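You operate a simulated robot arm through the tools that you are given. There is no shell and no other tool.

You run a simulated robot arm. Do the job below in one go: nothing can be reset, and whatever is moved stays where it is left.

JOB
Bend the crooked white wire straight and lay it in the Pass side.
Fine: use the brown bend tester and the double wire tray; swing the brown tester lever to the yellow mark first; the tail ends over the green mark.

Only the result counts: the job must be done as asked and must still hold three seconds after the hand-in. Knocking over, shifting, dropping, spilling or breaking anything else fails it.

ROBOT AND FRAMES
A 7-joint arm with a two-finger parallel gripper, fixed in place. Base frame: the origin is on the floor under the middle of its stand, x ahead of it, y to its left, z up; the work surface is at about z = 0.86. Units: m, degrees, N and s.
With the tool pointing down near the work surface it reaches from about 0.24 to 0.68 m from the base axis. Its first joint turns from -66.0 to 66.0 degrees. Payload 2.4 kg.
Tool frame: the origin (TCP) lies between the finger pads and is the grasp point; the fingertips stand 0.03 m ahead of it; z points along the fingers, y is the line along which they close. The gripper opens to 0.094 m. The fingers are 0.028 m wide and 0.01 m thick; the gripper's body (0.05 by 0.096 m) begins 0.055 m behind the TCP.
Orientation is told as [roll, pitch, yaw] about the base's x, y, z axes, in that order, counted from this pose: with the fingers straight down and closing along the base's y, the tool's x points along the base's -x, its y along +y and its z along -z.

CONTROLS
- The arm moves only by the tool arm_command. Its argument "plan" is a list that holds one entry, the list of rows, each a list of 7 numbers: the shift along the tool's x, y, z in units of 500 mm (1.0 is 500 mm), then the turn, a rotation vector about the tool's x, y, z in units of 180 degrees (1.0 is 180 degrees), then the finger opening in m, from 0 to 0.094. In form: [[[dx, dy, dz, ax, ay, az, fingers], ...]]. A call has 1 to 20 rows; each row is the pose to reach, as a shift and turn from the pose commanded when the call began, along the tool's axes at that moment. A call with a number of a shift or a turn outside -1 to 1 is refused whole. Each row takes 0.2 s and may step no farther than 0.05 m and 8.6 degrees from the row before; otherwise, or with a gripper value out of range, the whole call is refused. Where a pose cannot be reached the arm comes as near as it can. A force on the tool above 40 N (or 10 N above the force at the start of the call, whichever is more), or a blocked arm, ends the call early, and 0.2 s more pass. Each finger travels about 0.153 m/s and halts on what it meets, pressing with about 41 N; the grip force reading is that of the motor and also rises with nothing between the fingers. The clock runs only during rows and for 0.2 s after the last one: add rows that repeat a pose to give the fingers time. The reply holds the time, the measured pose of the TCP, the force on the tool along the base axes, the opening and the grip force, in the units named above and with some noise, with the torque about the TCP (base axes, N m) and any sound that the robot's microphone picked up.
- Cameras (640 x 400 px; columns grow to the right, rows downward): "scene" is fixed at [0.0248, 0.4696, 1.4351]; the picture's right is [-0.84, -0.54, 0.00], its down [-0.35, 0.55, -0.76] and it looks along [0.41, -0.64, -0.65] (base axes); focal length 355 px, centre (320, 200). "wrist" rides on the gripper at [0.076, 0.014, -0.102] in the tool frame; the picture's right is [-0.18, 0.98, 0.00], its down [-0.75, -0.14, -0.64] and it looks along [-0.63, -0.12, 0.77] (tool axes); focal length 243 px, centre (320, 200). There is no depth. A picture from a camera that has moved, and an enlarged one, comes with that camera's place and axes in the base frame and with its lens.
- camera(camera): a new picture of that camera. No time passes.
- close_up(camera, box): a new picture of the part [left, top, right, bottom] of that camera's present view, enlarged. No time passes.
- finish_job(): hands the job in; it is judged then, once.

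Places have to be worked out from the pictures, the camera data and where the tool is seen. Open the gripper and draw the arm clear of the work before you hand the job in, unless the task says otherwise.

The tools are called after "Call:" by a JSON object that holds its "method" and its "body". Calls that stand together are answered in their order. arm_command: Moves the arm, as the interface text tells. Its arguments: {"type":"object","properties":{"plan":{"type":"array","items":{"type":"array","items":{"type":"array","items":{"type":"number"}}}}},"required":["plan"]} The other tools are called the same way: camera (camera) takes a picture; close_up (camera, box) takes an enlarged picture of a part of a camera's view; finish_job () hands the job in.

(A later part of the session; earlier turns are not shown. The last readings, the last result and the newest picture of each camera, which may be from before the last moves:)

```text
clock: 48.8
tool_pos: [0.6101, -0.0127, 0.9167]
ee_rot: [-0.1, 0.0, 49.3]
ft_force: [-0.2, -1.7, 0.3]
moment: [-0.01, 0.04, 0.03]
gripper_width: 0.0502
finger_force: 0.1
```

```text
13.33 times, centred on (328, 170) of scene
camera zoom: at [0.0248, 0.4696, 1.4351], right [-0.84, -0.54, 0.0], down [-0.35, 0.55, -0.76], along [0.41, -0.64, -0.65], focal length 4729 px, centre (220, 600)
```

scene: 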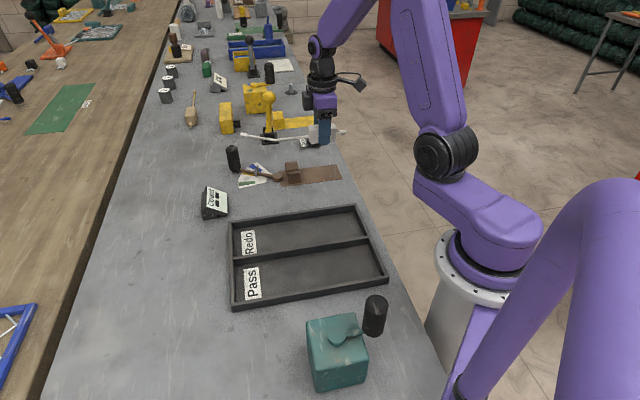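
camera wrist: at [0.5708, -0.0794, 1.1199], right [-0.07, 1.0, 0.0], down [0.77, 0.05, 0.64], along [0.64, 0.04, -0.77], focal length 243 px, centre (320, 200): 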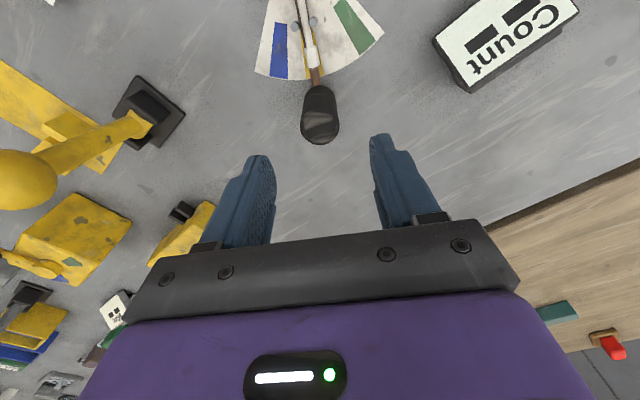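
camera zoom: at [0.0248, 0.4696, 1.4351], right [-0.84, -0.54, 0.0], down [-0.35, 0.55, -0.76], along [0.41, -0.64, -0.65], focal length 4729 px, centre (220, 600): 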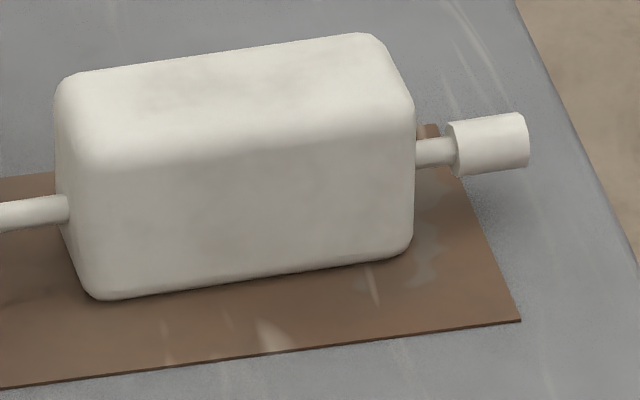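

The tail is now at about 45.7° against the wire axis of about 47.1°, leaving about 1.4°. One more small push of 1.6°.

Call:
{"method": "arm_command", "body": {"plan": [[[0, 0, 0, 0, 0, 0, 0.04], [0, 0, 0, 0, 0, 0, 0.034], [0.0001, 0.0035, 0, 0, 0, -0.0045, 0.034], [0.0002, 0.0069, 0, 0, 0, -0.0089, 0.034], [0.0002, 0.0069, 0, 0, 0, -0.0089, 0.034], [0.0002, 0.0069, 0, 0, 0, -0.0089, 0.05], [0.0002, 0.0069, 0, 0, 0, -0.0089, 0.05]]]}}

Call:
{"method": "close_up", "body": {"camera": "scene", "box": [238, 168, 290, 198]}}

Call:
{"method": "close_up", "body": {"camera": "scene", "box": [276, 160, 328, 192]}}

Call:
{"method": "close_up", "body": {"camera": "scene", "box": [235, 150, 345, 200]}}

```text
clock: 50.4
tool_pos: [0.607, -0.0116, 0.917]
ee_rot: [0.0, 0.1, 50.9]
ft_force: [-0.3, -0.1, -0.1]
moment: [0.0, 0.0, -0.05]
gripper_width: 0.0501
finger_force: 0.1
```

```text
12.31 times, centred on (264, 183) of scene
camera zoom: at [0.0248, 0.4696, 1.4351], right [-0.84, -0.54, 0.0], down [-0.35, 0.55, -0.76], along [0.41, -0.64, -0.65], focal length 4366 px, centre (1009, 409)
```

zoom: 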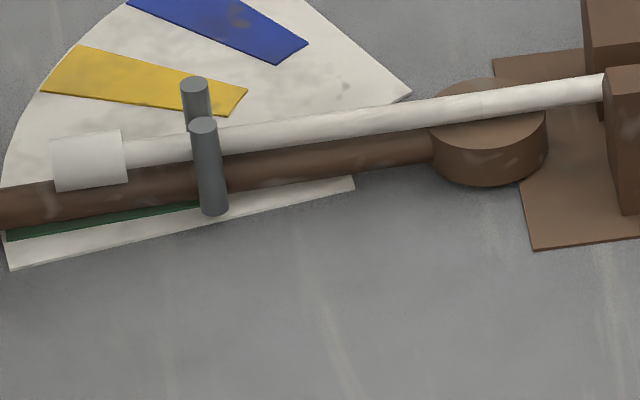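

```text
12.31 times, centred on (302, 176) of scene
camera zoom: at [0.0248, 0.4696, 1.4351], right [-0.84, -0.54, 0.0], down [-0.35, 0.55, -0.76], along [0.41, -0.64, -0.65], focal length 4366 px, centre (542, 495)
```

zoom: 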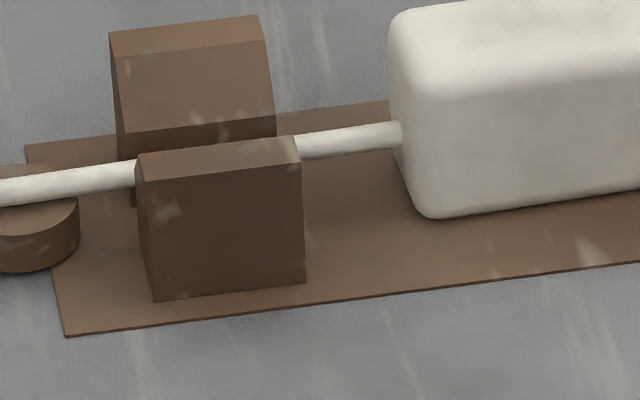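

```text
5.82 times, centred on (290, 175) of scene
camera zoom: at [0.0248, 0.4696, 1.4351], right [-0.84, -0.54, 0.0], down [-0.35, 0.55, -0.76], along [0.41, -0.64, -0.65], focal length 2064 px, centre (494, 346)
```

zoom: 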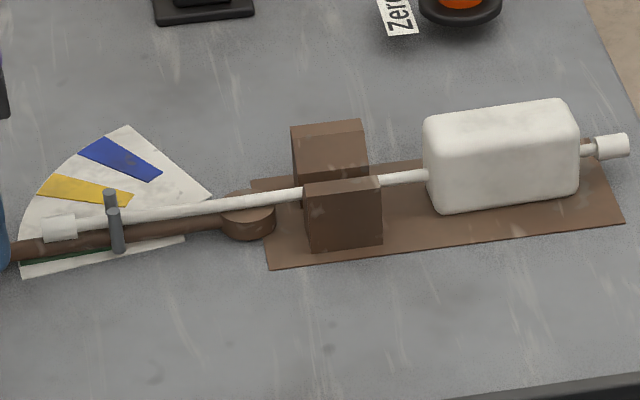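

The tail did not advance after that push, so it may have sprung back or met a stop. I'll cage again at this pose, hold, and look at the force and picture before opening.

Call:
{"method": "arm_command", "body": {"plan": [[[0, 0, 0, 0, 0, 0, 0.04], [0, 0, 0, 0, 0, 0, 0.034], [0, 0, 0, 0, 0, 0, 0.034], [0, 0, 0, 0, 0, 0, 0.034]]]}}

Call:
{"method": "close_up", "body": {"camera": "scene", "box": [238, 168, 290, 198]}}

Call:
{"method": "close_up", "body": {"camera": "wrist", "box": [220, 0, 420, 240]}}

```text
clock: 51.4
tool_pos: [0.608, -0.0105, 0.9164]
ee_rot: [-0.2, 0.0, 50.9]
ft_force: [13.4, -3.7, -6.6]
moment: [0.03, 0.19, 0.01]
gripper_width: 0.0416
finger_force: 6.8
```

```text
12.31 times, centred on (264, 183) of scene
camera zoom: at [0.0253, 0.4695, 1.4351], right [-0.84, -0.54, 0.0], down [-0.35, 0.55, -0.76], along [0.41, -0.64, -0.65], focal length 4366 px, centre (1009, 409)
```

zoom: 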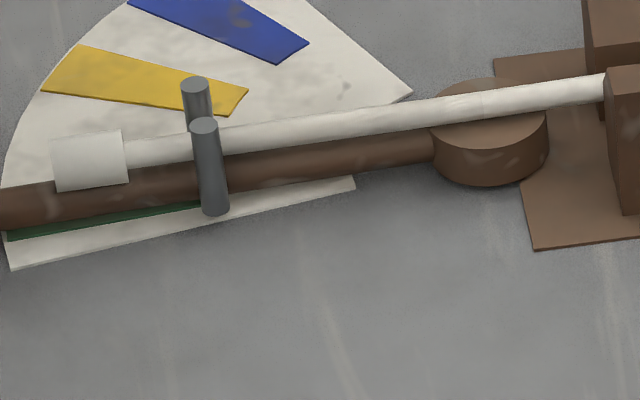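

```text
1.67 times, centred on (320, 120) of wrist
camera zoom: at [0.5488, -0.0621, 1.019], right [-0.65, 0.76, 0.0], down [0.58, 0.5, 0.64], along [0.49, 0.41, -0.77], focal length 404 px, centre (320, 333)
```

zoom: 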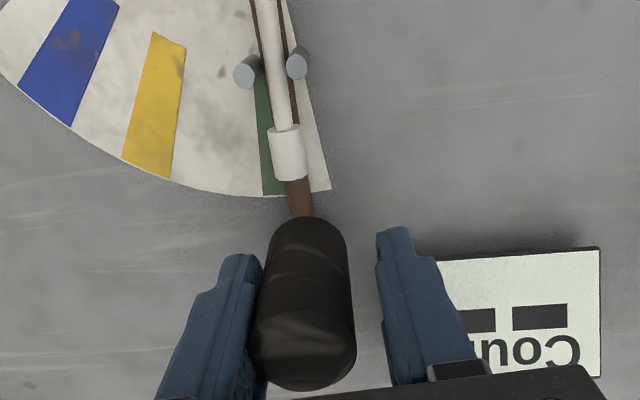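

The cw finger presses the knob with about 13 N and it does not move: the lever is at its hard stop, a little past green. The tail lies on green and the wire is straight within about 1.5°. I'll open, rise, and look from above.

Call:
{"method": "arm_command", "body": {"plan": [[[0, 0, 0, 0, 0, 0, 0.05], [0, 0, 0, 0, 0, 0, 0.054], [0, 0, -0.07, 0, 0, 0, 0.056], [0, 0, -0.14, 0, 0, 0, 0.06], [0, 0, -0.21, 0, 0, 0, 0.06], [0, 0, -0.25, 0, 0, 0, 0.06]]]}}

Call:
{"method": "camera", "body": {"camera": "scene"}}

```text
clock: 52.8
tool_pos: [0.6061, -0.0112, 1.0393]
ee_rot: [0.0, 0.0, 50.9]
ft_force: [-0.7, 0.0, -0.3]
moment: [0.0, 0.02, 0.01]
gripper_width: 0.0601
finger_force: 0.1
```

```text
taken
```

scene: 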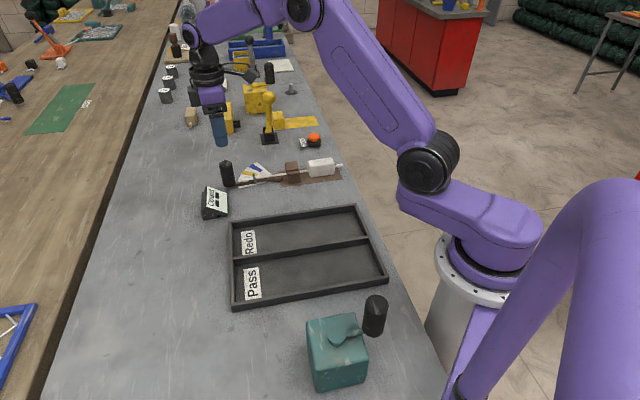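

I'll move to the earlier hover with yaw 0 so the wrist camera sees the whole wire in the tester.

Call:
{"method": "arm_command", "body": {"plan": [[[0.0337, 0.0116, -0.003, 0, 0, 0.0404, 0.06], [0.0675, 0.0233, -0.006, 0, 0, 0.0808, 0.06], [0.1012, 0.0349, -0.009, 0, 0, 0.1212, 0.06], [0.135, 0.0465, -0.012, 0, 0, 0.1616, 0.06], [0.1687, 0.0581, -0.015, 0, 0, 0.202, 0.06], [0.2025, 0.0698, -0.018, 0, 0, 0.2424, 0.06], [0.2362, 0.0814, -0.02, 0, 0, 0.2828, 0.06], [0.2362, 0.0814, -0.02, 0, 0, 0.2828, 0.06]]]}}

Call:
{"method": "camera", "body": {"camera": "wrist"}}

Call:
{"method": "close_up", "body": {"camera": "wrist", "box": [160, 10, 400, 200]}}

Call:
{"method": "close_up", "body": {"camera": "scene", "box": [205, 145, 355, 225]}}

```text
clock: 54.6
tool_pos: [0.5003, -0.0773, 1.0504]
ee_rot: [-0.1, 0.0, -0.1]
ft_force: [0.2, -0.8, 0.1]
moment: [-0.02, -0.02, 0.01]
gripper_width: 0.06
finger_force: 0.0
```

```text
taken
camera wrist: at [0.4241, -0.0631, 1.1528], right [0.19, 0.98, 0.0], down [0.75, -0.14, 0.64], along [0.63, -0.12, -0.77], focal length 243 px, centre (320, 200)
```

wrist: 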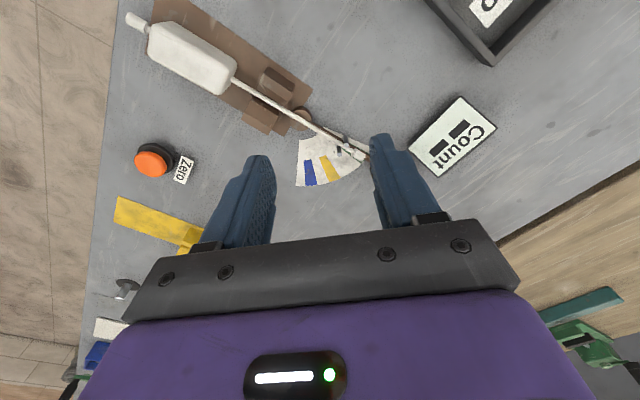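

```text
2.11 times, centred on (280, 105) of wrist
camera zoom: at [0.4241, -0.0631, 1.1528], right [0.19, 0.98, 0.0], down [0.75, -0.14, 0.64], along [0.63, -0.12, -0.77], focal length 511 px, centre (404, 400)
```

zoom: 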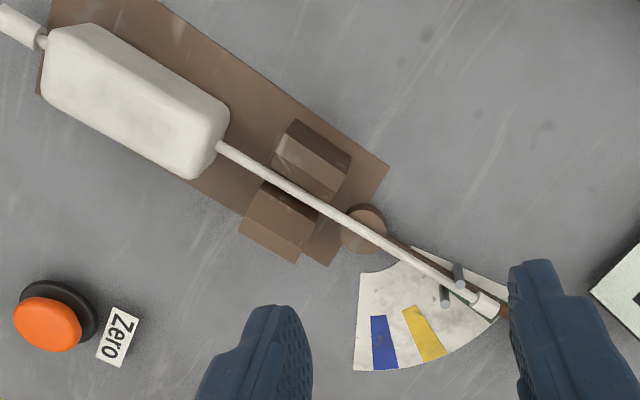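

```text
4.27 times, centred on (280, 185) of scene
camera zoom: at [0.0248, 0.4696, 1.4351], right [-0.84, -0.54, 0.0], down [-0.35, 0.55, -0.76], along [0.41, -0.64, -0.65], focal length 1513 px, centre (491, 264)
```

zoom: 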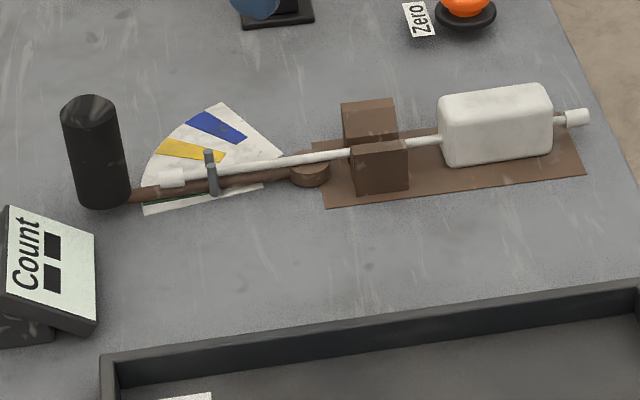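

I'll zoom further on the wire segments in this view to measure straightness independently.

Call:
{"method": "close_up", "body": {"camera": "wrist", "box": [225, 70, 325, 135]}}

Call:
{"method": "close_up", "body": {"camera": "wrist", "box": [285, 100, 385, 165]}}

Call:
{"method": "close_up", "body": {"camera": "wrist", "box": [115, 0, 245, 105]}}

```text
6.15 times, centred on (275, 102) of wrist
camera zoom: at [0.4241, -0.0631, 1.1528], right [0.19, 0.98, 0.0], down [0.75, -0.14, 0.64], along [0.63, -0.12, -0.77], focal length 1493 px, centre (597, 800)
```

zoom: 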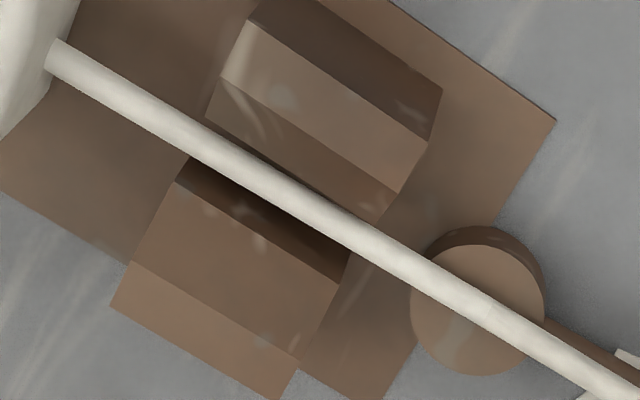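

```text
6.15 times, centred on (335, 132) of wrist
camera zoom: at [0.4241, -0.0631, 1.1528], right [0.19, 0.98, 0.0], down [0.75, -0.14, 0.64], along [0.63, -0.12, -0.77], focal length 1493 px, centre (228, 615)
```

zoom: 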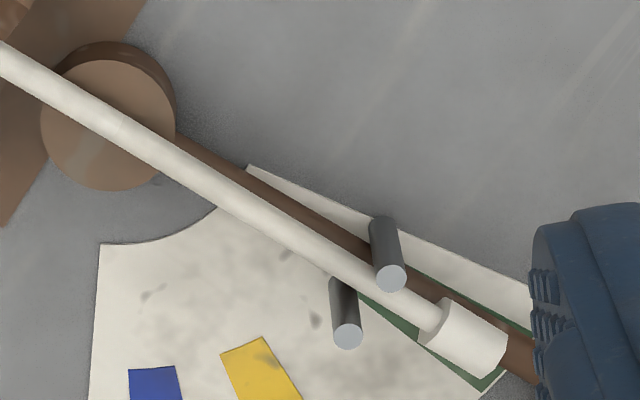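

```text
3.81 times, centred on (180, 52) of wrist
camera zoom: at [0.4241, -0.0631, 1.1528], right [0.19, 0.98, 0.0], down [0.75, -0.14, 0.64], along [0.63, -0.12, -0.77], focal length 924 px, centre (853, 762)
```

zoom: 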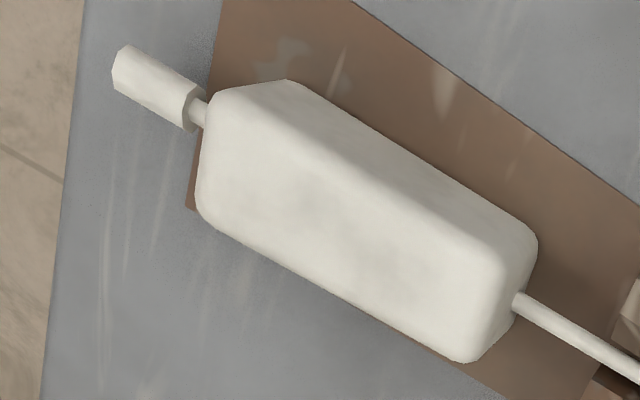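

The independent view gives a residual bend of only about 1°, so the wire is straight. Next I'll survey the tray's Pass compartment to plan the placement.

Call:
{"method": "close_up", "body": {"camera": "scene", "box": [220, 200, 400, 312]}}

Call:
{"method": "camera", "body": {"camera": "scene"}}

```text
3.56 times, centred on (310, 256) of scene
camera zoom: at [0.0248, 0.4696, 1.4351], right [-0.84, -0.54, 0.0], down [-0.35, 0.55, -0.76], along [0.41, -0.64, -0.65], focal length 1261 px, centre (356, 1)
```

zoom: 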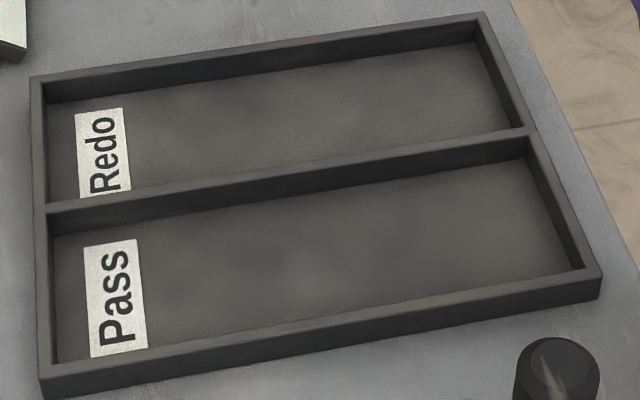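

```text
taken
```

scene: 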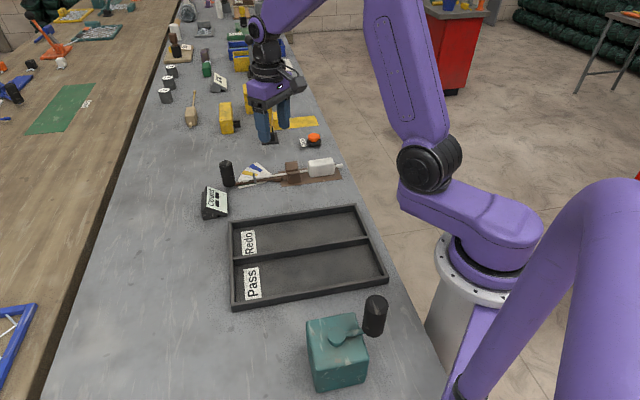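

The Pass compartment's interior measures about 0.284 × 0.098 m, running at 45°. The straight wire is about 0.272 m long, so it fits lengthwise with the block at the label end and the tail toward the base. That needs a 180° turn, so I'll test whether the wrist can reach yaw -134.5° above the block.

Call:
{"method": "arm_command", "body": {"plan": [[[0.0062, -0.0133, 0, 0, 0, 0.044, 0.06], [0.0125, -0.0266, 0, 0, 0, 0.0879, 0.06], [0.0187, -0.0399, 0, 0, 0, 0.1319, 0.06], [0.0249, -0.0532, 0, 0, 0, 0.1758, 0.06], [0.0312, -0.0665, 0, 0, 0, 0.2198, 0.06], [0.0374, -0.0798, 0, 0, 0, 0.2637, 0.06], [0.0436, -0.0931, 0, 0, 0, 0.3077, 0.06], [0.0499, -0.1064, 0, 0, 0, 0.3516, 0.06], [0.0561, -0.1196, 0, 0, 0, 0.3956, 0.06], [0.0624, -0.1329, 0, 0, 0, 0.4395, 0.06], [0.0686, -0.1462, 0, 0, 0, 0.4835, 0.06], [0.0748, -0.1595, 0, 0, 0, 0.5274, 0.06], [0.0811, -0.1728, 0, 0, 0, 0.5714, 0.06], [0.0873, -0.1861, 0, 0, 0, 0.6153, 0.06], [0.0935, -0.1994, 0, 0, 0, 0.6593, 0.06], [0.0998, -0.2127, 0, 0, 0, 0.7032, 0.06], [0.106, -0.226, 0, 0, 0, 0.7472, 0.06], [0.106, -0.226, 0, 0, 0, 0.7472, 0.06]]]}}

Call:
{"method": "camera", "body": {"camera": "wrist"}}

Call:
{"method": "camera", "body": {"camera": "scene"}}

```text
clock: 58.4
tool_pos: [0.4474, -0.1892, 1.0508]
ee_rot: [0.0, 0.0, -134.6]
ft_force: [-0.5, 0.1, 0.6]
moment: [0.03, -0.01, 0.0]
gripper_width: 0.06
finger_force: 0.0
```

```text
taken
camera wrist: at [0.5112, -0.1462, 1.1528], right [0.57, -0.82, 0.0], down [-0.63, -0.44, 0.64], along [-0.53, -0.37, -0.77], focal length 243 px, centre (320, 200)
```

wrist: 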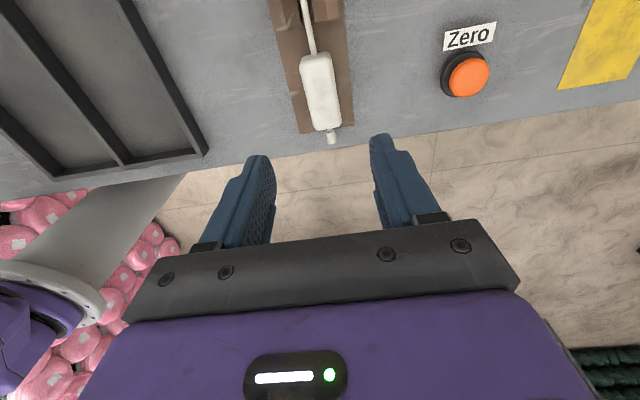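

```text
taken
```

scene: 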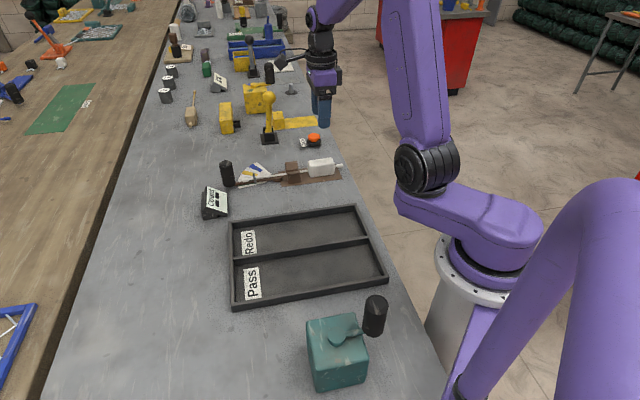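

The wrist reached -134.6°. I'll zoom on the block from this side to get its exact centre and angle.

Call:
{"method": "close_up", "body": {"camera": "wrist", "box": [260, 0, 380, 160]}}

Call:
{"method": "close_up", "body": {"camera": "wrist", "box": [280, 30, 370, 150]}}

```text
2.50 times, centred on (320, 80) of wrist
camera zoom: at [0.5112, -0.1462, 1.1528], right [0.57, -0.82, 0.0], down [-0.63, -0.44, 0.64], along [-0.53, -0.37, -0.77], focal length 606 px, centre (320, 500)
```

zoom: 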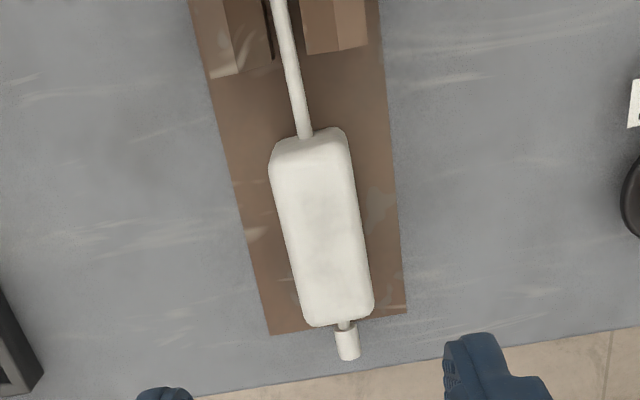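

```text
3.33 times, centred on (325, 90) of wrist
camera zoom: at [0.5112, -0.1462, 1.1528], right [0.57, -0.82, 0.0], down [-0.63, -0.44, 0.64], along [-0.53, -0.37, -0.77], focal length 809 px, centre (303, 567)
```

zoom: 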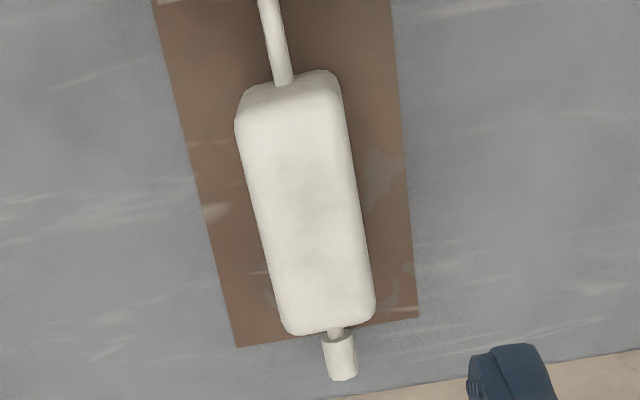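

The block centre is at about (0.4485,-0.192) with its axis near 45.7°. I'll shift 3 mm sideways, descend to z≈0.895 and close on it.

Call:
{"method": "arm_command", "body": {"plan": [[[-0.0012, 0.0028, 0.08, 0, 0, 0, 0.058], [-0.0024, 0.0056, 0.16, 0, 0, 0, 0.058], [-0.0024, 0.0056, 0.24, 0, 0, 0, 0.058], [-0.0024, 0.0056, 0.29, 0, 0, 0, 0.058], [-0.0024, 0.0056, 0.3116, 0, 0, 0, 0.058], [-0.0024, 0.0056, 0.3116, 0, 0, 0, 0.058]]]}}

Call:
{"method": "close_up", "body": {"camera": "wrist", "box": [220, 0, 420, 250]}}

Call:
{"method": "close_up", "body": {"camera": "scene", "box": [220, 110, 360, 200]}}

```text
clock: 59.8
tool_pos: [0.4493, -0.1924, 0.8943]
ee_rot: [0.0, 0.0, -134.4]
ft_force: [0.2, 0.1, 0.6]
moment: [0.02, -0.01, 0.0]
gripper_width: 0.058
finger_force: 0.0
```

```text
1.60 times, centred on (320, 125) of wrist
camera zoom: at [0.513, -0.1485, 0.997], right [0.57, -0.82, 0.0], down [-0.63, -0.44, 0.64], along [-0.53, -0.37, -0.77], focal length 388 px, centre (320, 320)
```

zoom: 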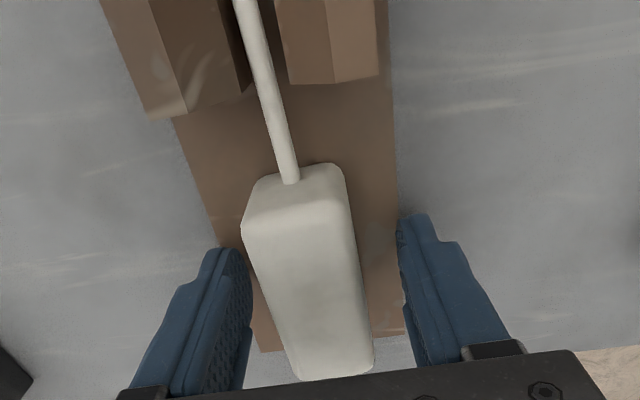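

```text
4.44 times, centred on (290, 155) of scene
camera zoom: at [0.0248, 0.4696, 1.4351], right [-0.84, -0.54, 0.0], down [-0.35, 0.55, -0.76], along [0.41, -0.64, -0.65], focal length 1576 px, centre (453, 400)
```

zoom: 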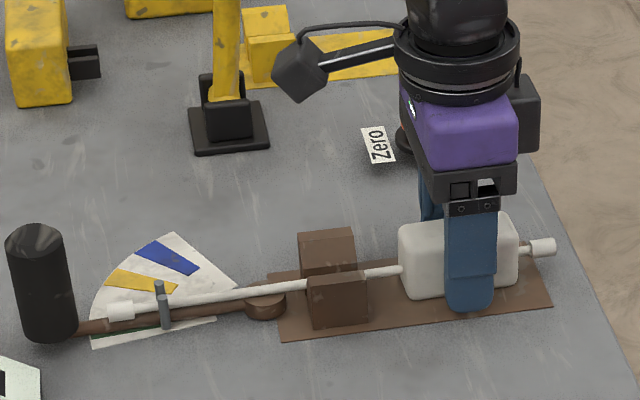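

The fingers straddle the block with only a ~1 mm offset. I'll close and hold, then lift very slowly.

Call:
{"method": "arm_command", "body": {"plan": [[[0, 0, 0, 0, 0, 0, 0.046], [0, 0, 0, 0, 0, 0, 0.038], [0, 0, 0, 0, 0, 0, 0.02], [0, 0, 0, 0, 0, 0, 0.0], [0, 0, 0, 0, 0, 0, 0.0], [0, 0, 0, 0, 0, 0, 0.0]]]}}

Call:
{"method": "close_up", "body": {"camera": "wrist", "box": [220, 0, 420, 250]}}

Call:
{"method": "close_up", "body": {"camera": "scene", "box": [220, 140, 360, 200]}}

```text
clock: 61.2
tool_pos: [0.449, -0.1908, 0.8944]
ee_rot: [-0.2, 0.0, -134.4]
ft_force: [-5.2, 6.0, 1.8]
moment: [0.03, 0.06, 0.48]
gripper_width: 0.0358
finger_force: 40.6
```

```text
1.60 times, centred on (320, 125) of wrist
camera zoom: at [0.5126, -0.148, 0.9971], right [0.57, -0.82, 0.0], down [-0.63, -0.44, 0.64], along [-0.53, -0.37, -0.77], focal length 388 px, centre (320, 320)
```

zoom: 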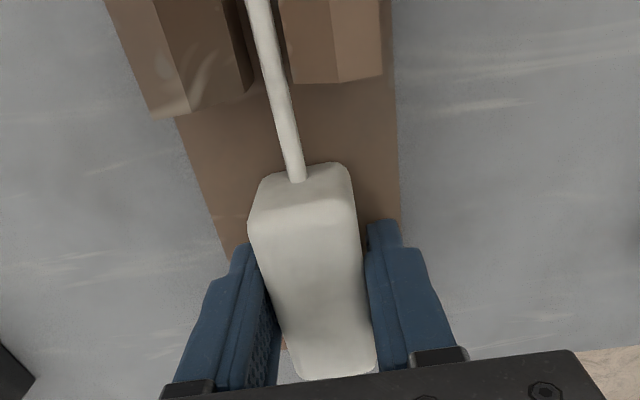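

```text
4.57 times, centred on (290, 170) of scene
camera zoom: at [0.0246, 0.4698, 1.435], right [-0.84, -0.54, 0.0], down [-0.35, 0.55, -0.76], along [0.41, -0.64, -0.65], focal length 1622 px, centre (457, 337)
```

zoom: 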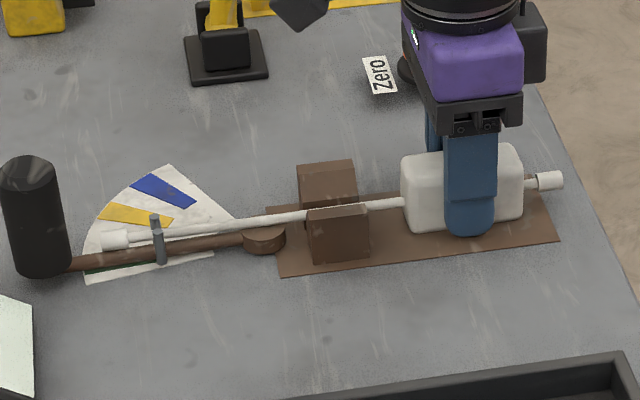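

Gripped at 41 N, with a small side load as the wire leans on a jaw. I'll lift slowly and straight up out of the jaws and fork.

Call:
{"method": "arm_command", "body": {"plan": [[[0, 0, -0.002, 0, 0, 0, 0.0], [0, 0, -0.004, 0, 0, 0, 0.0], [0, 0, -0.007, 0, 0, 0, 0.0], [0, 0, -0.011, 0, 0, 0, 0.0], [0, 0, -0.016, 0, 0, 0, 0.0], [0, 0, -0.022, 0, 0, 0, 0.0], [0, 0, -0.03, 0, 0, 0, 0.0], [0, 0, -0.04, 0, 0, 0, 0.0], [0, 0, -0.05, 0, 0, 0, 0.0], [0, 0, -0.06, 0, 0, 0, 0.0]]]}}

Call:
{"method": "close_up", "body": {"camera": "scene", "box": [220, 110, 360, 200]}}

Call:
{"method": "close_up", "body": {"camera": "wrist", "box": [220, 0, 420, 250]}}

```text
clock: 63.4
tool_pos: [0.4502, -0.1926, 0.9251]
ee_rot: [0.0, 0.0, -134.5]
ft_force: [0.3, -0.7, -1.1]
moment: [-0.02, 0.03, -0.01]
gripper_width: 0.0357
finger_force: 41.5
```

```text
4.44 times, centred on (290, 155) of scene
camera zoom: at [0.0248, 0.4696, 1.4351], right [-0.84, -0.54, 0.0], down [-0.35, 0.55, -0.76], along [0.41, -0.64, -0.65], focal length 1576 px, centre (453, 400)
```

zoom: 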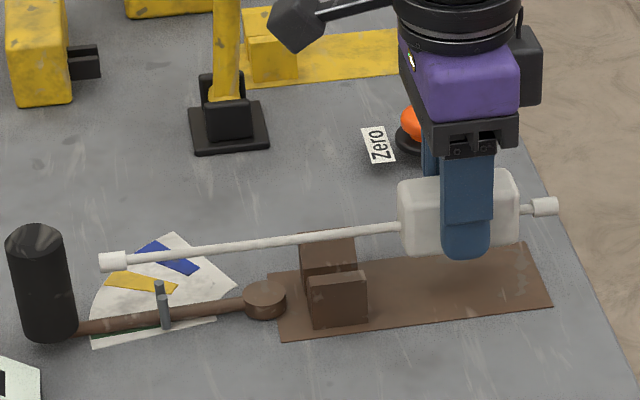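

```text
1.60 times, centred on (320, 125) of wrist
camera zoom: at [0.5129, -0.1484, 1.0274], right [0.57, -0.82, 0.0], down [-0.63, -0.44, 0.64], along [-0.53, -0.37, -0.77], focal length 388 px, centre (320, 320)
```

zoom: 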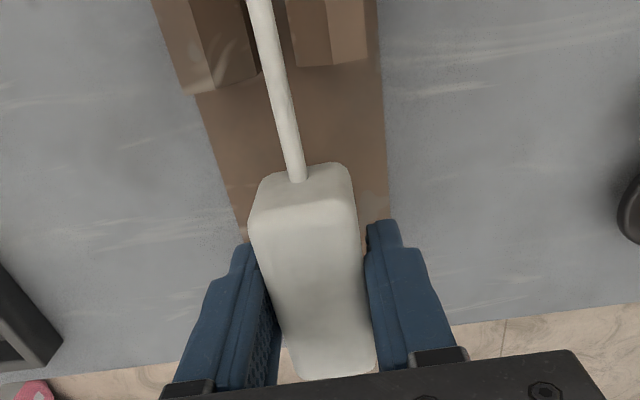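

The wire is out of the tester and looks straight. I'll check straightness with tight zooms.

Call:
{"method": "close_up", "body": {"camera": "scene", "box": [236, 152, 284, 182]}}

Call:
{"method": "close_up", "body": {"camera": "scene", "box": [270, 145, 350, 180]}}

```text
13.33 times, centred on (260, 167) of scene
camera zoom: at [0.0248, 0.4696, 1.4351], right [-0.84, -0.54, 0.0], down [-0.35, 0.55, -0.76], along [0.41, -0.64, -0.65], focal length 4729 px, centre (1120, 640)
```

zoom: 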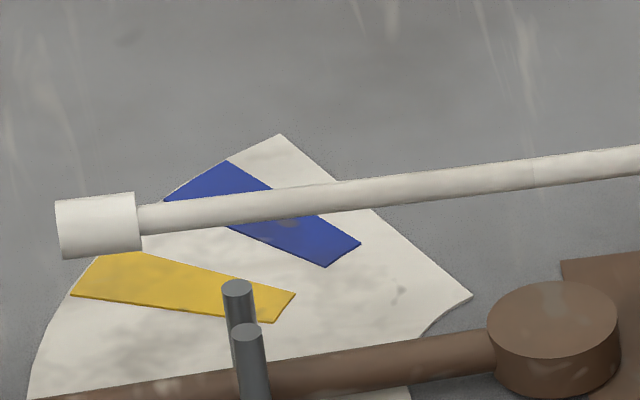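

```text
8.00 times, centred on (310, 162) of scene
camera zoom: at [0.0248, 0.4696, 1.4351], right [-0.84, -0.54, 0.0], down [-0.35, 0.55, -0.76], along [0.41, -0.64, -0.65], focal length 2838 px, centre (400, 500)
```

zoom: 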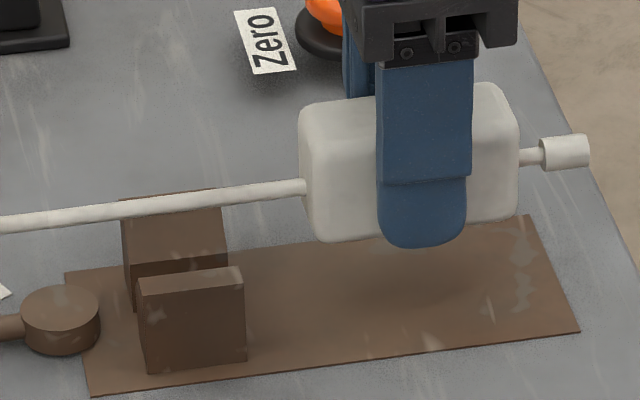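

The tail and body slopes agree within half a degree, so the wire is straight. I'll raise it gently to z≈1.0 and carry it toward the tray with the first 90° of the turn.

Call:
{"method": "arm_command", "body": {"plan": [[[0, 0, -0.015, 0, 0, 0, 0.0], [0, 0, -0.04, 0, 0, 0, 0.0], [0, 0, -0.07, 0, 0, 0, 0.0], [0, 0, -0.1, 0, 0, 0, 0.0], [0, 0, -0.13, 0, 0, 0, 0.0], [0, 0, -0.15, 0, 0, 0, 0.0], [0.0107, -0.0123, -0.15, 0, 0, -0.0161, 0.0], [0.0321, -0.037, -0.15, 0, 0, -0.0484, 0.0], [0.0589, -0.0678, -0.15, 0, 0, -0.0887, 0.0], [0.0856, -0.0986, -0.15, 0, 0, -0.129, 0.0], [0.1124, -0.1295, -0.15, 0, 0, -0.1694, 0.0], [0.1392, -0.1603, -0.15, 0, 0, -0.2097, 0.0], [0.1659, -0.1911, -0.15, 0, 0, -0.25, 0.0], [0.1926, -0.2219, -0.15, 0, 0, -0.2903, 0.0], [0.2194, -0.2527, -0.15, 0, 0, -0.3306, 0.0], [0.2462, -0.2836, -0.15, 0, 0, -0.371, 0.0], [0.2729, -0.3144, -0.15, 0, 0, -0.4113, 0.0], [0.2997, -0.3452, -0.15, 0, 0, -0.4516, 0.0], [0.3211, -0.3699, -0.15, 0, 0, -0.4839, 0.0], [0.3318, -0.3822, -0.15, 0, 0, -0.5, 0.0]]]}}

Call:
{"method": "camera", "body": {"camera": "scene"}}

Call:
{"method": "camera", "body": {"camera": "wrist"}}

```text
clock: 67.6
tool_pos: [0.4303, 0.0595, 1.0003]
ee_rot: [0.0, 0.0, -44.4]
ft_force: [0.0, 0.4, -1.2]
moment: [-0.05, -0.02, -0.05]
gripper_width: 0.0356
finger_force: 40.2
```

```text
taken
```

scene: 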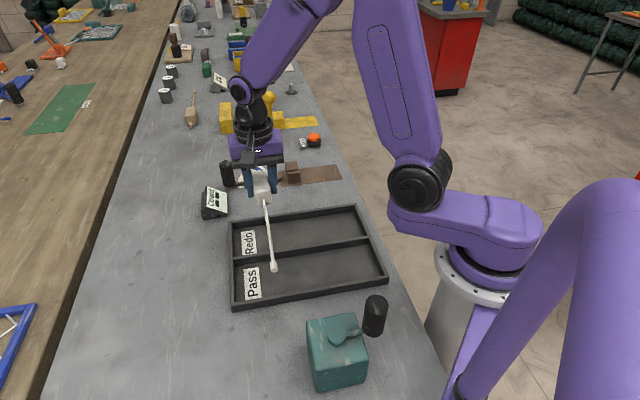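

```text
taken
camera wrist: at [0.3853, 0.1226, 1.1031], right [0.82, 0.57, 0.0], down [0.44, -0.63, 0.64], along [0.37, -0.53, -0.77], focal length 243 px, centre (320, 200)
```

wrist: 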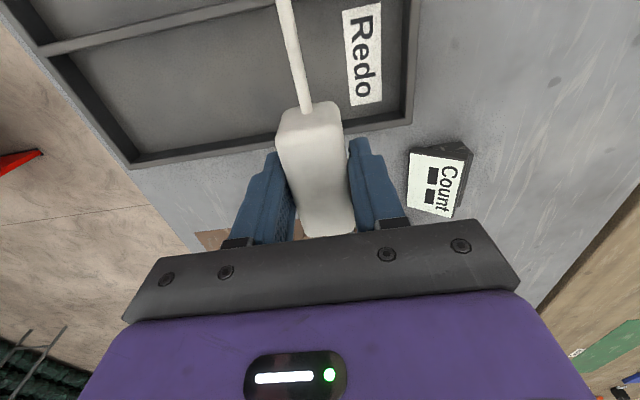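

The wire is held firmly over the tray. The first arm link near the base sits at about z≥0.95 where the tail end will go, so I'll finish the turn here, then come down low before sliding over the Pass side. Rotating in place now.

Call:
{"method": "arm_command", "body": {"plan": [[[0, 0, 0, 0, 0, -0.0175, 0.0], [0, 0, 0, 0, 0, -0.0524, 0.0], [0, 0, 0, 0, 0, -0.096, 0.0], [0, 0, 0, 0, 0, -0.1396, 0.0], [0, 0, 0, 0, 0, -0.1832, 0.0], [0, 0, 0, 0, 0, -0.2268, 0.0], [0, 0, 0, 0, 0, -0.2704, 0.0], [0, 0, 0, 0, 0, -0.314, 0.0], [0, 0, 0, 0, 0, -0.3576, 0.0], [0, 0, 0, 0, 0, -0.4012, 0.0], [0, 0, 0, 0, 0, -0.4448, 0.0], [0, 0, 0, 0, 0, -0.4797, 0.0], [0, 0, 0, 0, 0, -0.4972, 0.0]]]}}

Call:
{"method": "camera", "body": {"camera": "scene"}}

Call:
{"method": "camera", "body": {"camera": "wrist"}}

```text
clock: 70.4
tool_pos: [0.4282, 0.0605, 1.0003]
ee_rot: [0.0, 0.0, 45.1]
ft_force: [-0.2, -0.4, -1.8]
moment: [0.01, -0.03, 0.02]
gripper_width: 0.0356
finger_force: 40.8
```

```text
taken
```

scene: 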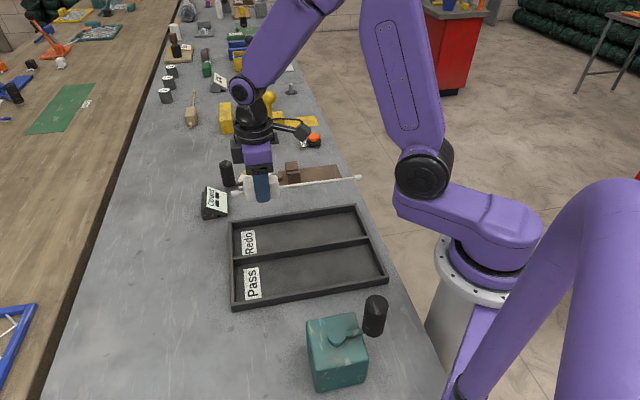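

```text
taken
camera wrist: at [0.3653, 0.0155, 1.1031], right [-0.57, 0.82, 0.0], down [0.63, 0.43, 0.64], along [0.53, 0.36, -0.77], focal length 243 px, centre (320, 200)
```

wrist: 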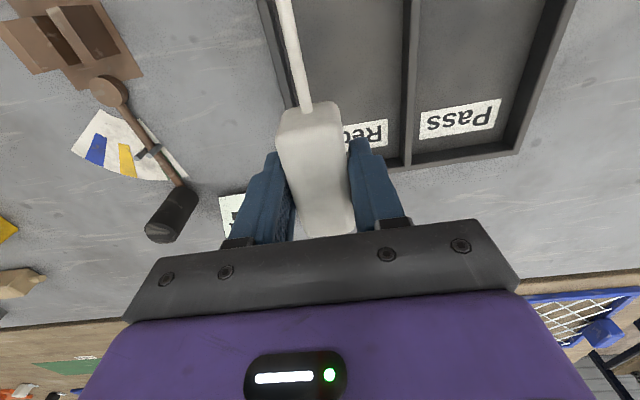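

Turn complete. I'll zoom in on the tray's label end to measure the Pass walls in the tool-based frame.

Call:
{"method": "close_up", "body": {"camera": "wrist", "box": [380, 0, 600, 180]}}

Call:
{"method": "close_up", "body": {"camera": "scene", "box": [220, 150, 400, 312]}}

```text
2.22 times, centred on (490, 90) of wrist
camera zoom: at [0.3653, 0.0155, 1.1031], right [-0.57, 0.82, 0.0], down [0.63, 0.43, 0.64], along [0.53, 0.36, -0.77], focal length 539 px, centre (-58, 444)
```

zoom: 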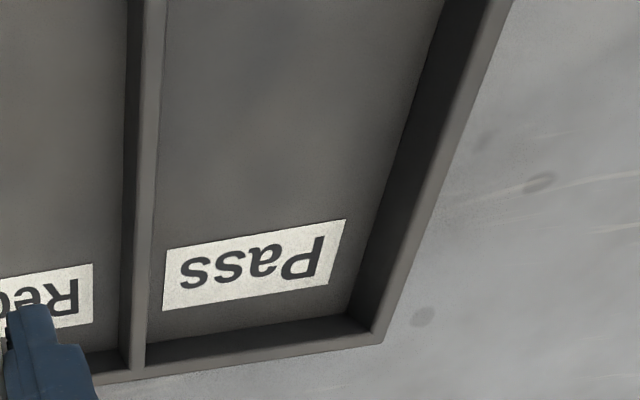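

```text
2.47 times, centred on (310, 231) of scene
camera zoom: at [0.0248, 0.4696, 1.4351], right [-0.84, -0.54, 0.0], down [-0.35, 0.55, -0.76], along [0.41, -0.64, -0.65], focal length 876 px, centre (345, 124)
```

zoom: 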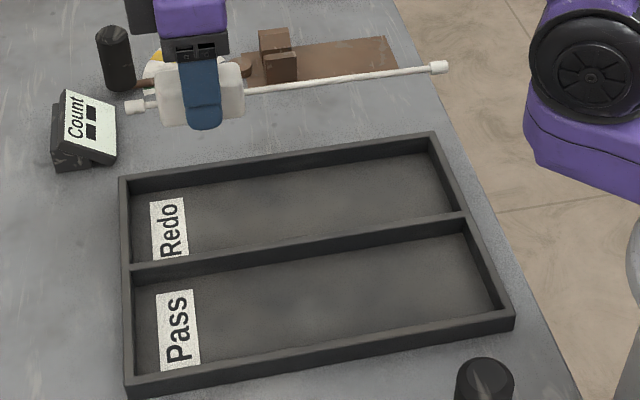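

Interior of Pass: about 0.2835 m long (axis coordinate 0.137–0.4205) and 0.096 m wide. The wire spans +0.060/-0.211 m from the TCP, so I aim the TCP at (0.338,0.1626), leaving about 6 mm at each end. I'll descend to z≈0.935, above the 0.885 rim, then slide over the Pass side.

Call:
{"method": "arm_command", "body": {"plan": [[[0, 0, 0.015, 0, 0, 0, 0.0], [0, 0, 0.04, 0, 0, 0, 0.0], [0, 0, 0.07, 0, 0, 0, 0.0], [0, 0, 0.1, 0, 0, 0, 0.0], [0, 0, 0.12, 0, 0, 0, 0.0], [0, 0, 0.13, 0, 0, 0, 0.0], [0, 0, 0.13, 0, 0, 0, 0.0]]]}}

Call:
{"method": "close_up", "body": {"camera": "scene", "box": [200, 120, 440, 312]}}

```text
clock: 72.0
tool_pos: [0.4283, 0.0597, 0.9346]
ee_rot: [0.0, 0.0, 44.9]
ft_force: [-0.2, 0.3, -1.1]
moment: [0.03, -0.06, 0.0]
gripper_width: 0.0358
finger_force: 41.2
```

```text
2.08 times, centred on (320, 216) of scene
camera zoom: at [0.0248, 0.4696, 1.4351], right [-0.84, -0.54, 0.0], down [-0.35, 0.55, -0.76], along [0.41, -0.64, -0.65], focal length 739 px, centre (320, 167)
```

zoom: 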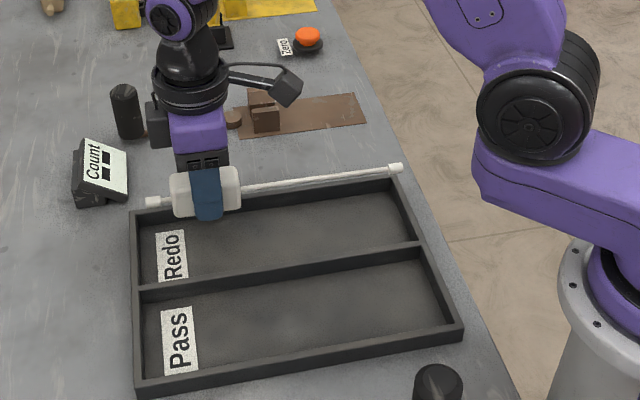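

All clear at the low height. I'll slide sideways over the divider to above the Pass side.

Call:
{"method": "arm_command", "body": {"plan": [[[-0.0007, 0.0109, 0, 0, 0, 0, 0.0], [-0.0021, 0.0328, 0, 0, 0, 0, 0.0], [-0.0041, 0.0628, 0, 0, 0, 0, 0.0], [-0.0062, 0.0956, 0, 0, 0, 0, 0.0], [-0.0083, 0.1284, 0, 0, 0, 0, 0.0], [-0.0104, 0.1611, 0, 0, 0, 0, 0.0], [-0.0126, 0.1939, 0, 0, 0, 0, 0.0], [-0.0147, 0.2267, 0, 0, 0, 0, 0.0], [-0.0165, 0.254, 0, 0, 0, 0, 0.0], [-0.0173, 0.2676, 0, 0, 0, 0, 0.0], [-0.0177, 0.2731, 0, 0, 0, 0, 0.0], [-0.0177, 0.2731, 0, 0, 0, 0, 0.0]]]}}

Call:
{"method": "close_up", "body": {"camera": "scene", "box": [200, 150, 440, 312]}}

Call:
{"method": "camera", "body": {"camera": "wrist"}}

Call:
{"method": "close_up", "body": {"camera": "scene", "box": [300, 210, 420, 300]}}

```text
clock: 74.6
tool_pos: [0.3368, 0.1634, 0.9348]
ee_rot: [0.0, -0.1, 45.0]
ft_force: [0.5, 0.6, -1.1]
moment: [0.0, 0.02, 0.01]
gripper_width: 0.0359
finger_force: 41.2
```

```text
2.47 times, centred on (320, 231) of scene
camera zoom: at [0.0248, 0.4696, 1.4351], right [-0.84, -0.54, 0.0], down [-0.35, 0.55, -0.76], along [0.41, -0.64, -0.65], focal length 876 px, centre (320, 124)
```

zoom: 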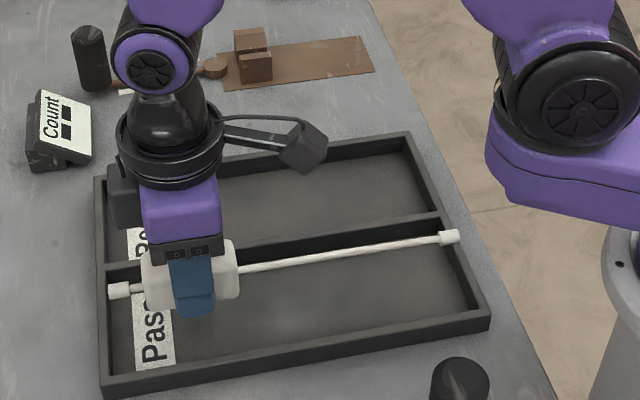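

```text
taken
camera wrist: at [0.2739, 0.1181, 1.0376], right [-0.56, 0.83, 0.0], down [0.63, 0.43, 0.64], along [0.53, 0.36, -0.77], focal length 243 px, centre (320, 200)
```

wrist: 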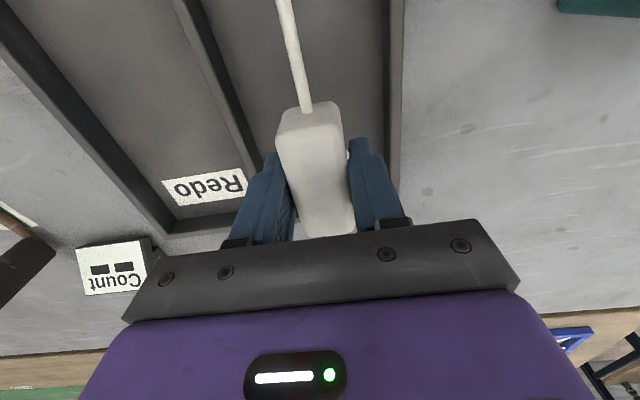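

```text
4.44 times, centred on (360, 255) of scene
camera zoom: at [0.0248, 0.4696, 1.4351], right [-0.84, -0.54, 0.0], down [-0.35, 0.55, -0.76], along [0.41, -0.64, -0.65], focal length 1576 px, centre (142, -44)
```

zoom: 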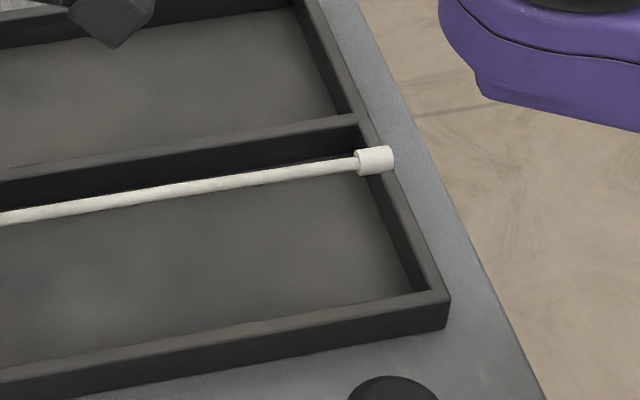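

The wire spans axis 0.142–0.414 inside walls at 0.137–0.4205, and it is well centred sideways. I'll nudge 0.8 mm toward the label end and lower to just above the tray floor.

Call:
{"method": "arm_command", "body": {"plan": [[[-0.0008, 0, 0.008, 0, 0, 0, 0.0], [-0.0016, 0, 0.02, 0, 0, 0, 0.0], [-0.0016, 0, 0.035, 0, 0, 0, 0.0], [-0.0016, 0, 0.048, 0, 0, 0, 0.0], [-0.0016, 0, 0.06, 0, 0, 0, 0.0], [-0.0016, 0, 0.068, 0, 0, 0, 0.0], [-0.0016, 0, 0.072, 0, 0, 0, 0.0], [-0.0016, 0, 0.072, 0, 0, 0, 0.0]]]}}

Call:
{"method": "close_up", "body": {"camera": "scene", "box": [200, 190, 420, 312]}}

Call:
{"method": "close_up", "body": {"camera": "scene", "box": [330, 220, 410, 300]}}

Call:
{"method": "close_up", "body": {"camera": "scene", "box": [220, 240, 320, 312]}}

```text
clock: 76.4
tool_pos: [0.3398, 0.1624, 0.8989]
ee_rot: [0.0, 0.1, 45.0]
ft_force: [0.3, 0.4, -1.1]
moment: [0.04, -0.02, -0.01]
gripper_width: 0.0355
finger_force: 41.7
```

```text
2.91 times, centred on (310, 251) of scene
camera zoom: at [0.0248, 0.4696, 1.4351], right [-0.84, -0.54, 0.0], down [-0.35, 0.55, -0.76], along [0.41, -0.64, -0.65], focal length 1032 px, centre (349, 52)
```

zoom: 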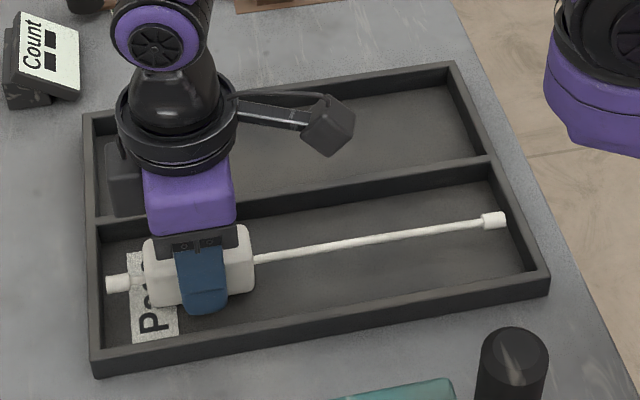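

```text
5.00 times, centred on (370, 260) of scene
camera zoom: at [0.0248, 0.4696, 1.4351], right [-0.84, -0.54, 0.0], down [-0.35, 0.55, -0.76], along [0.41, -0.64, -0.65], focal length 1774 px, centre (70, -100)
```

zoom: 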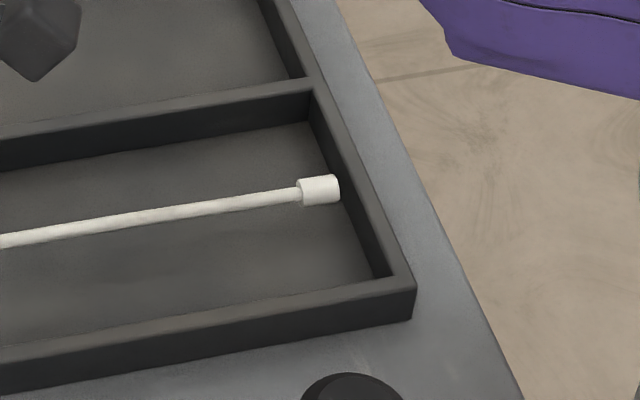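

```text
5.56 times, centred on (270, 276) of scene
camera zoom: at [0.0248, 0.4696, 1.4351], right [-0.84, -0.54, 0.0], down [-0.35, 0.55, -0.76], along [0.41, -0.64, -0.65], focal length 1971 px, centre (598, -222)
```

zoom: 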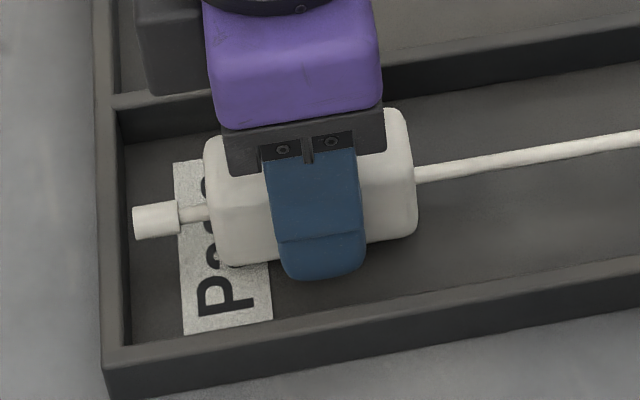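

Both ends are inside the Pass walls with about 6 mm to spare. I'll lower in half-millimetre steps until contact.

Call:
{"method": "arm_command", "body": {"plan": [[[0, 0, 0.001, 0, 0, 0, 0.0], [0, 0, 0.002, 0, 0, 0, 0.0], [0, 0, 0.003, 0, 0, 0, 0.0], [0, 0, 0.004, 0, 0, 0, 0.0], [0, 0, 0.005, 0, 0, 0, 0.0], [0, 0, 0.006, 0, 0, 0, 0.0], [0, 0, 0.006, 0, 0, 0, 0.0]]]}}

```text
clock: 78.0
tool_pos: [0.3393, 0.1639, 0.8964]
ee_rot: [0.0, 0.0, 44.9]
ft_force: [-0.1, 0.1, -1.9]
moment: [0.0, -0.06, -0.02]
gripper_width: 0.0357
finger_force: 40.9
```

No contact yet at z=0.896. I continue in half-millimetre steps.

Call:
{"method": "arm_command", "body": {"plan": [[[0, 0, 0.001, 0, 0, 0, 0.0], [0, 0, 0.002, 0, 0, 0, 0.0], [0, 0, 0.003, 0, 0, 0, 0.0], [0, 0, 0.003, 0, 0, 0, 0.0]]]}}

Call:
{"method": "close_up", "body": {"camera": "scene", "box": [220, 240, 320, 312]}}

```text
clock: 79.0
tool_pos: [0.3393, 0.1637, 0.895]
ee_rot: [0.0, 0.1, 44.9]
ft_force: [-2.0, 0.1, 15.5]
moment: [-0.15, 0.26, -0.02]
gripper_width: 0.0358
finger_force: 41.3
```

```text
5.56 times, centred on (270, 276) of scene
camera zoom: at [0.0246, 0.4696, 1.4351], right [-0.84, -0.54, 0.0], down [-0.35, 0.55, -0.76], along [0.41, -0.64, -0.65], focal length 1971 px, centre (598, -222)
```

zoom: 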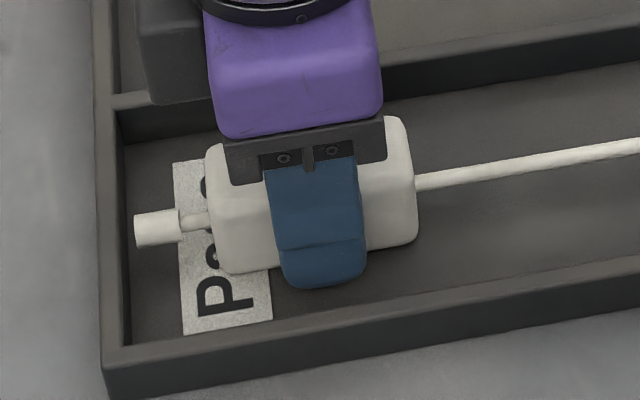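

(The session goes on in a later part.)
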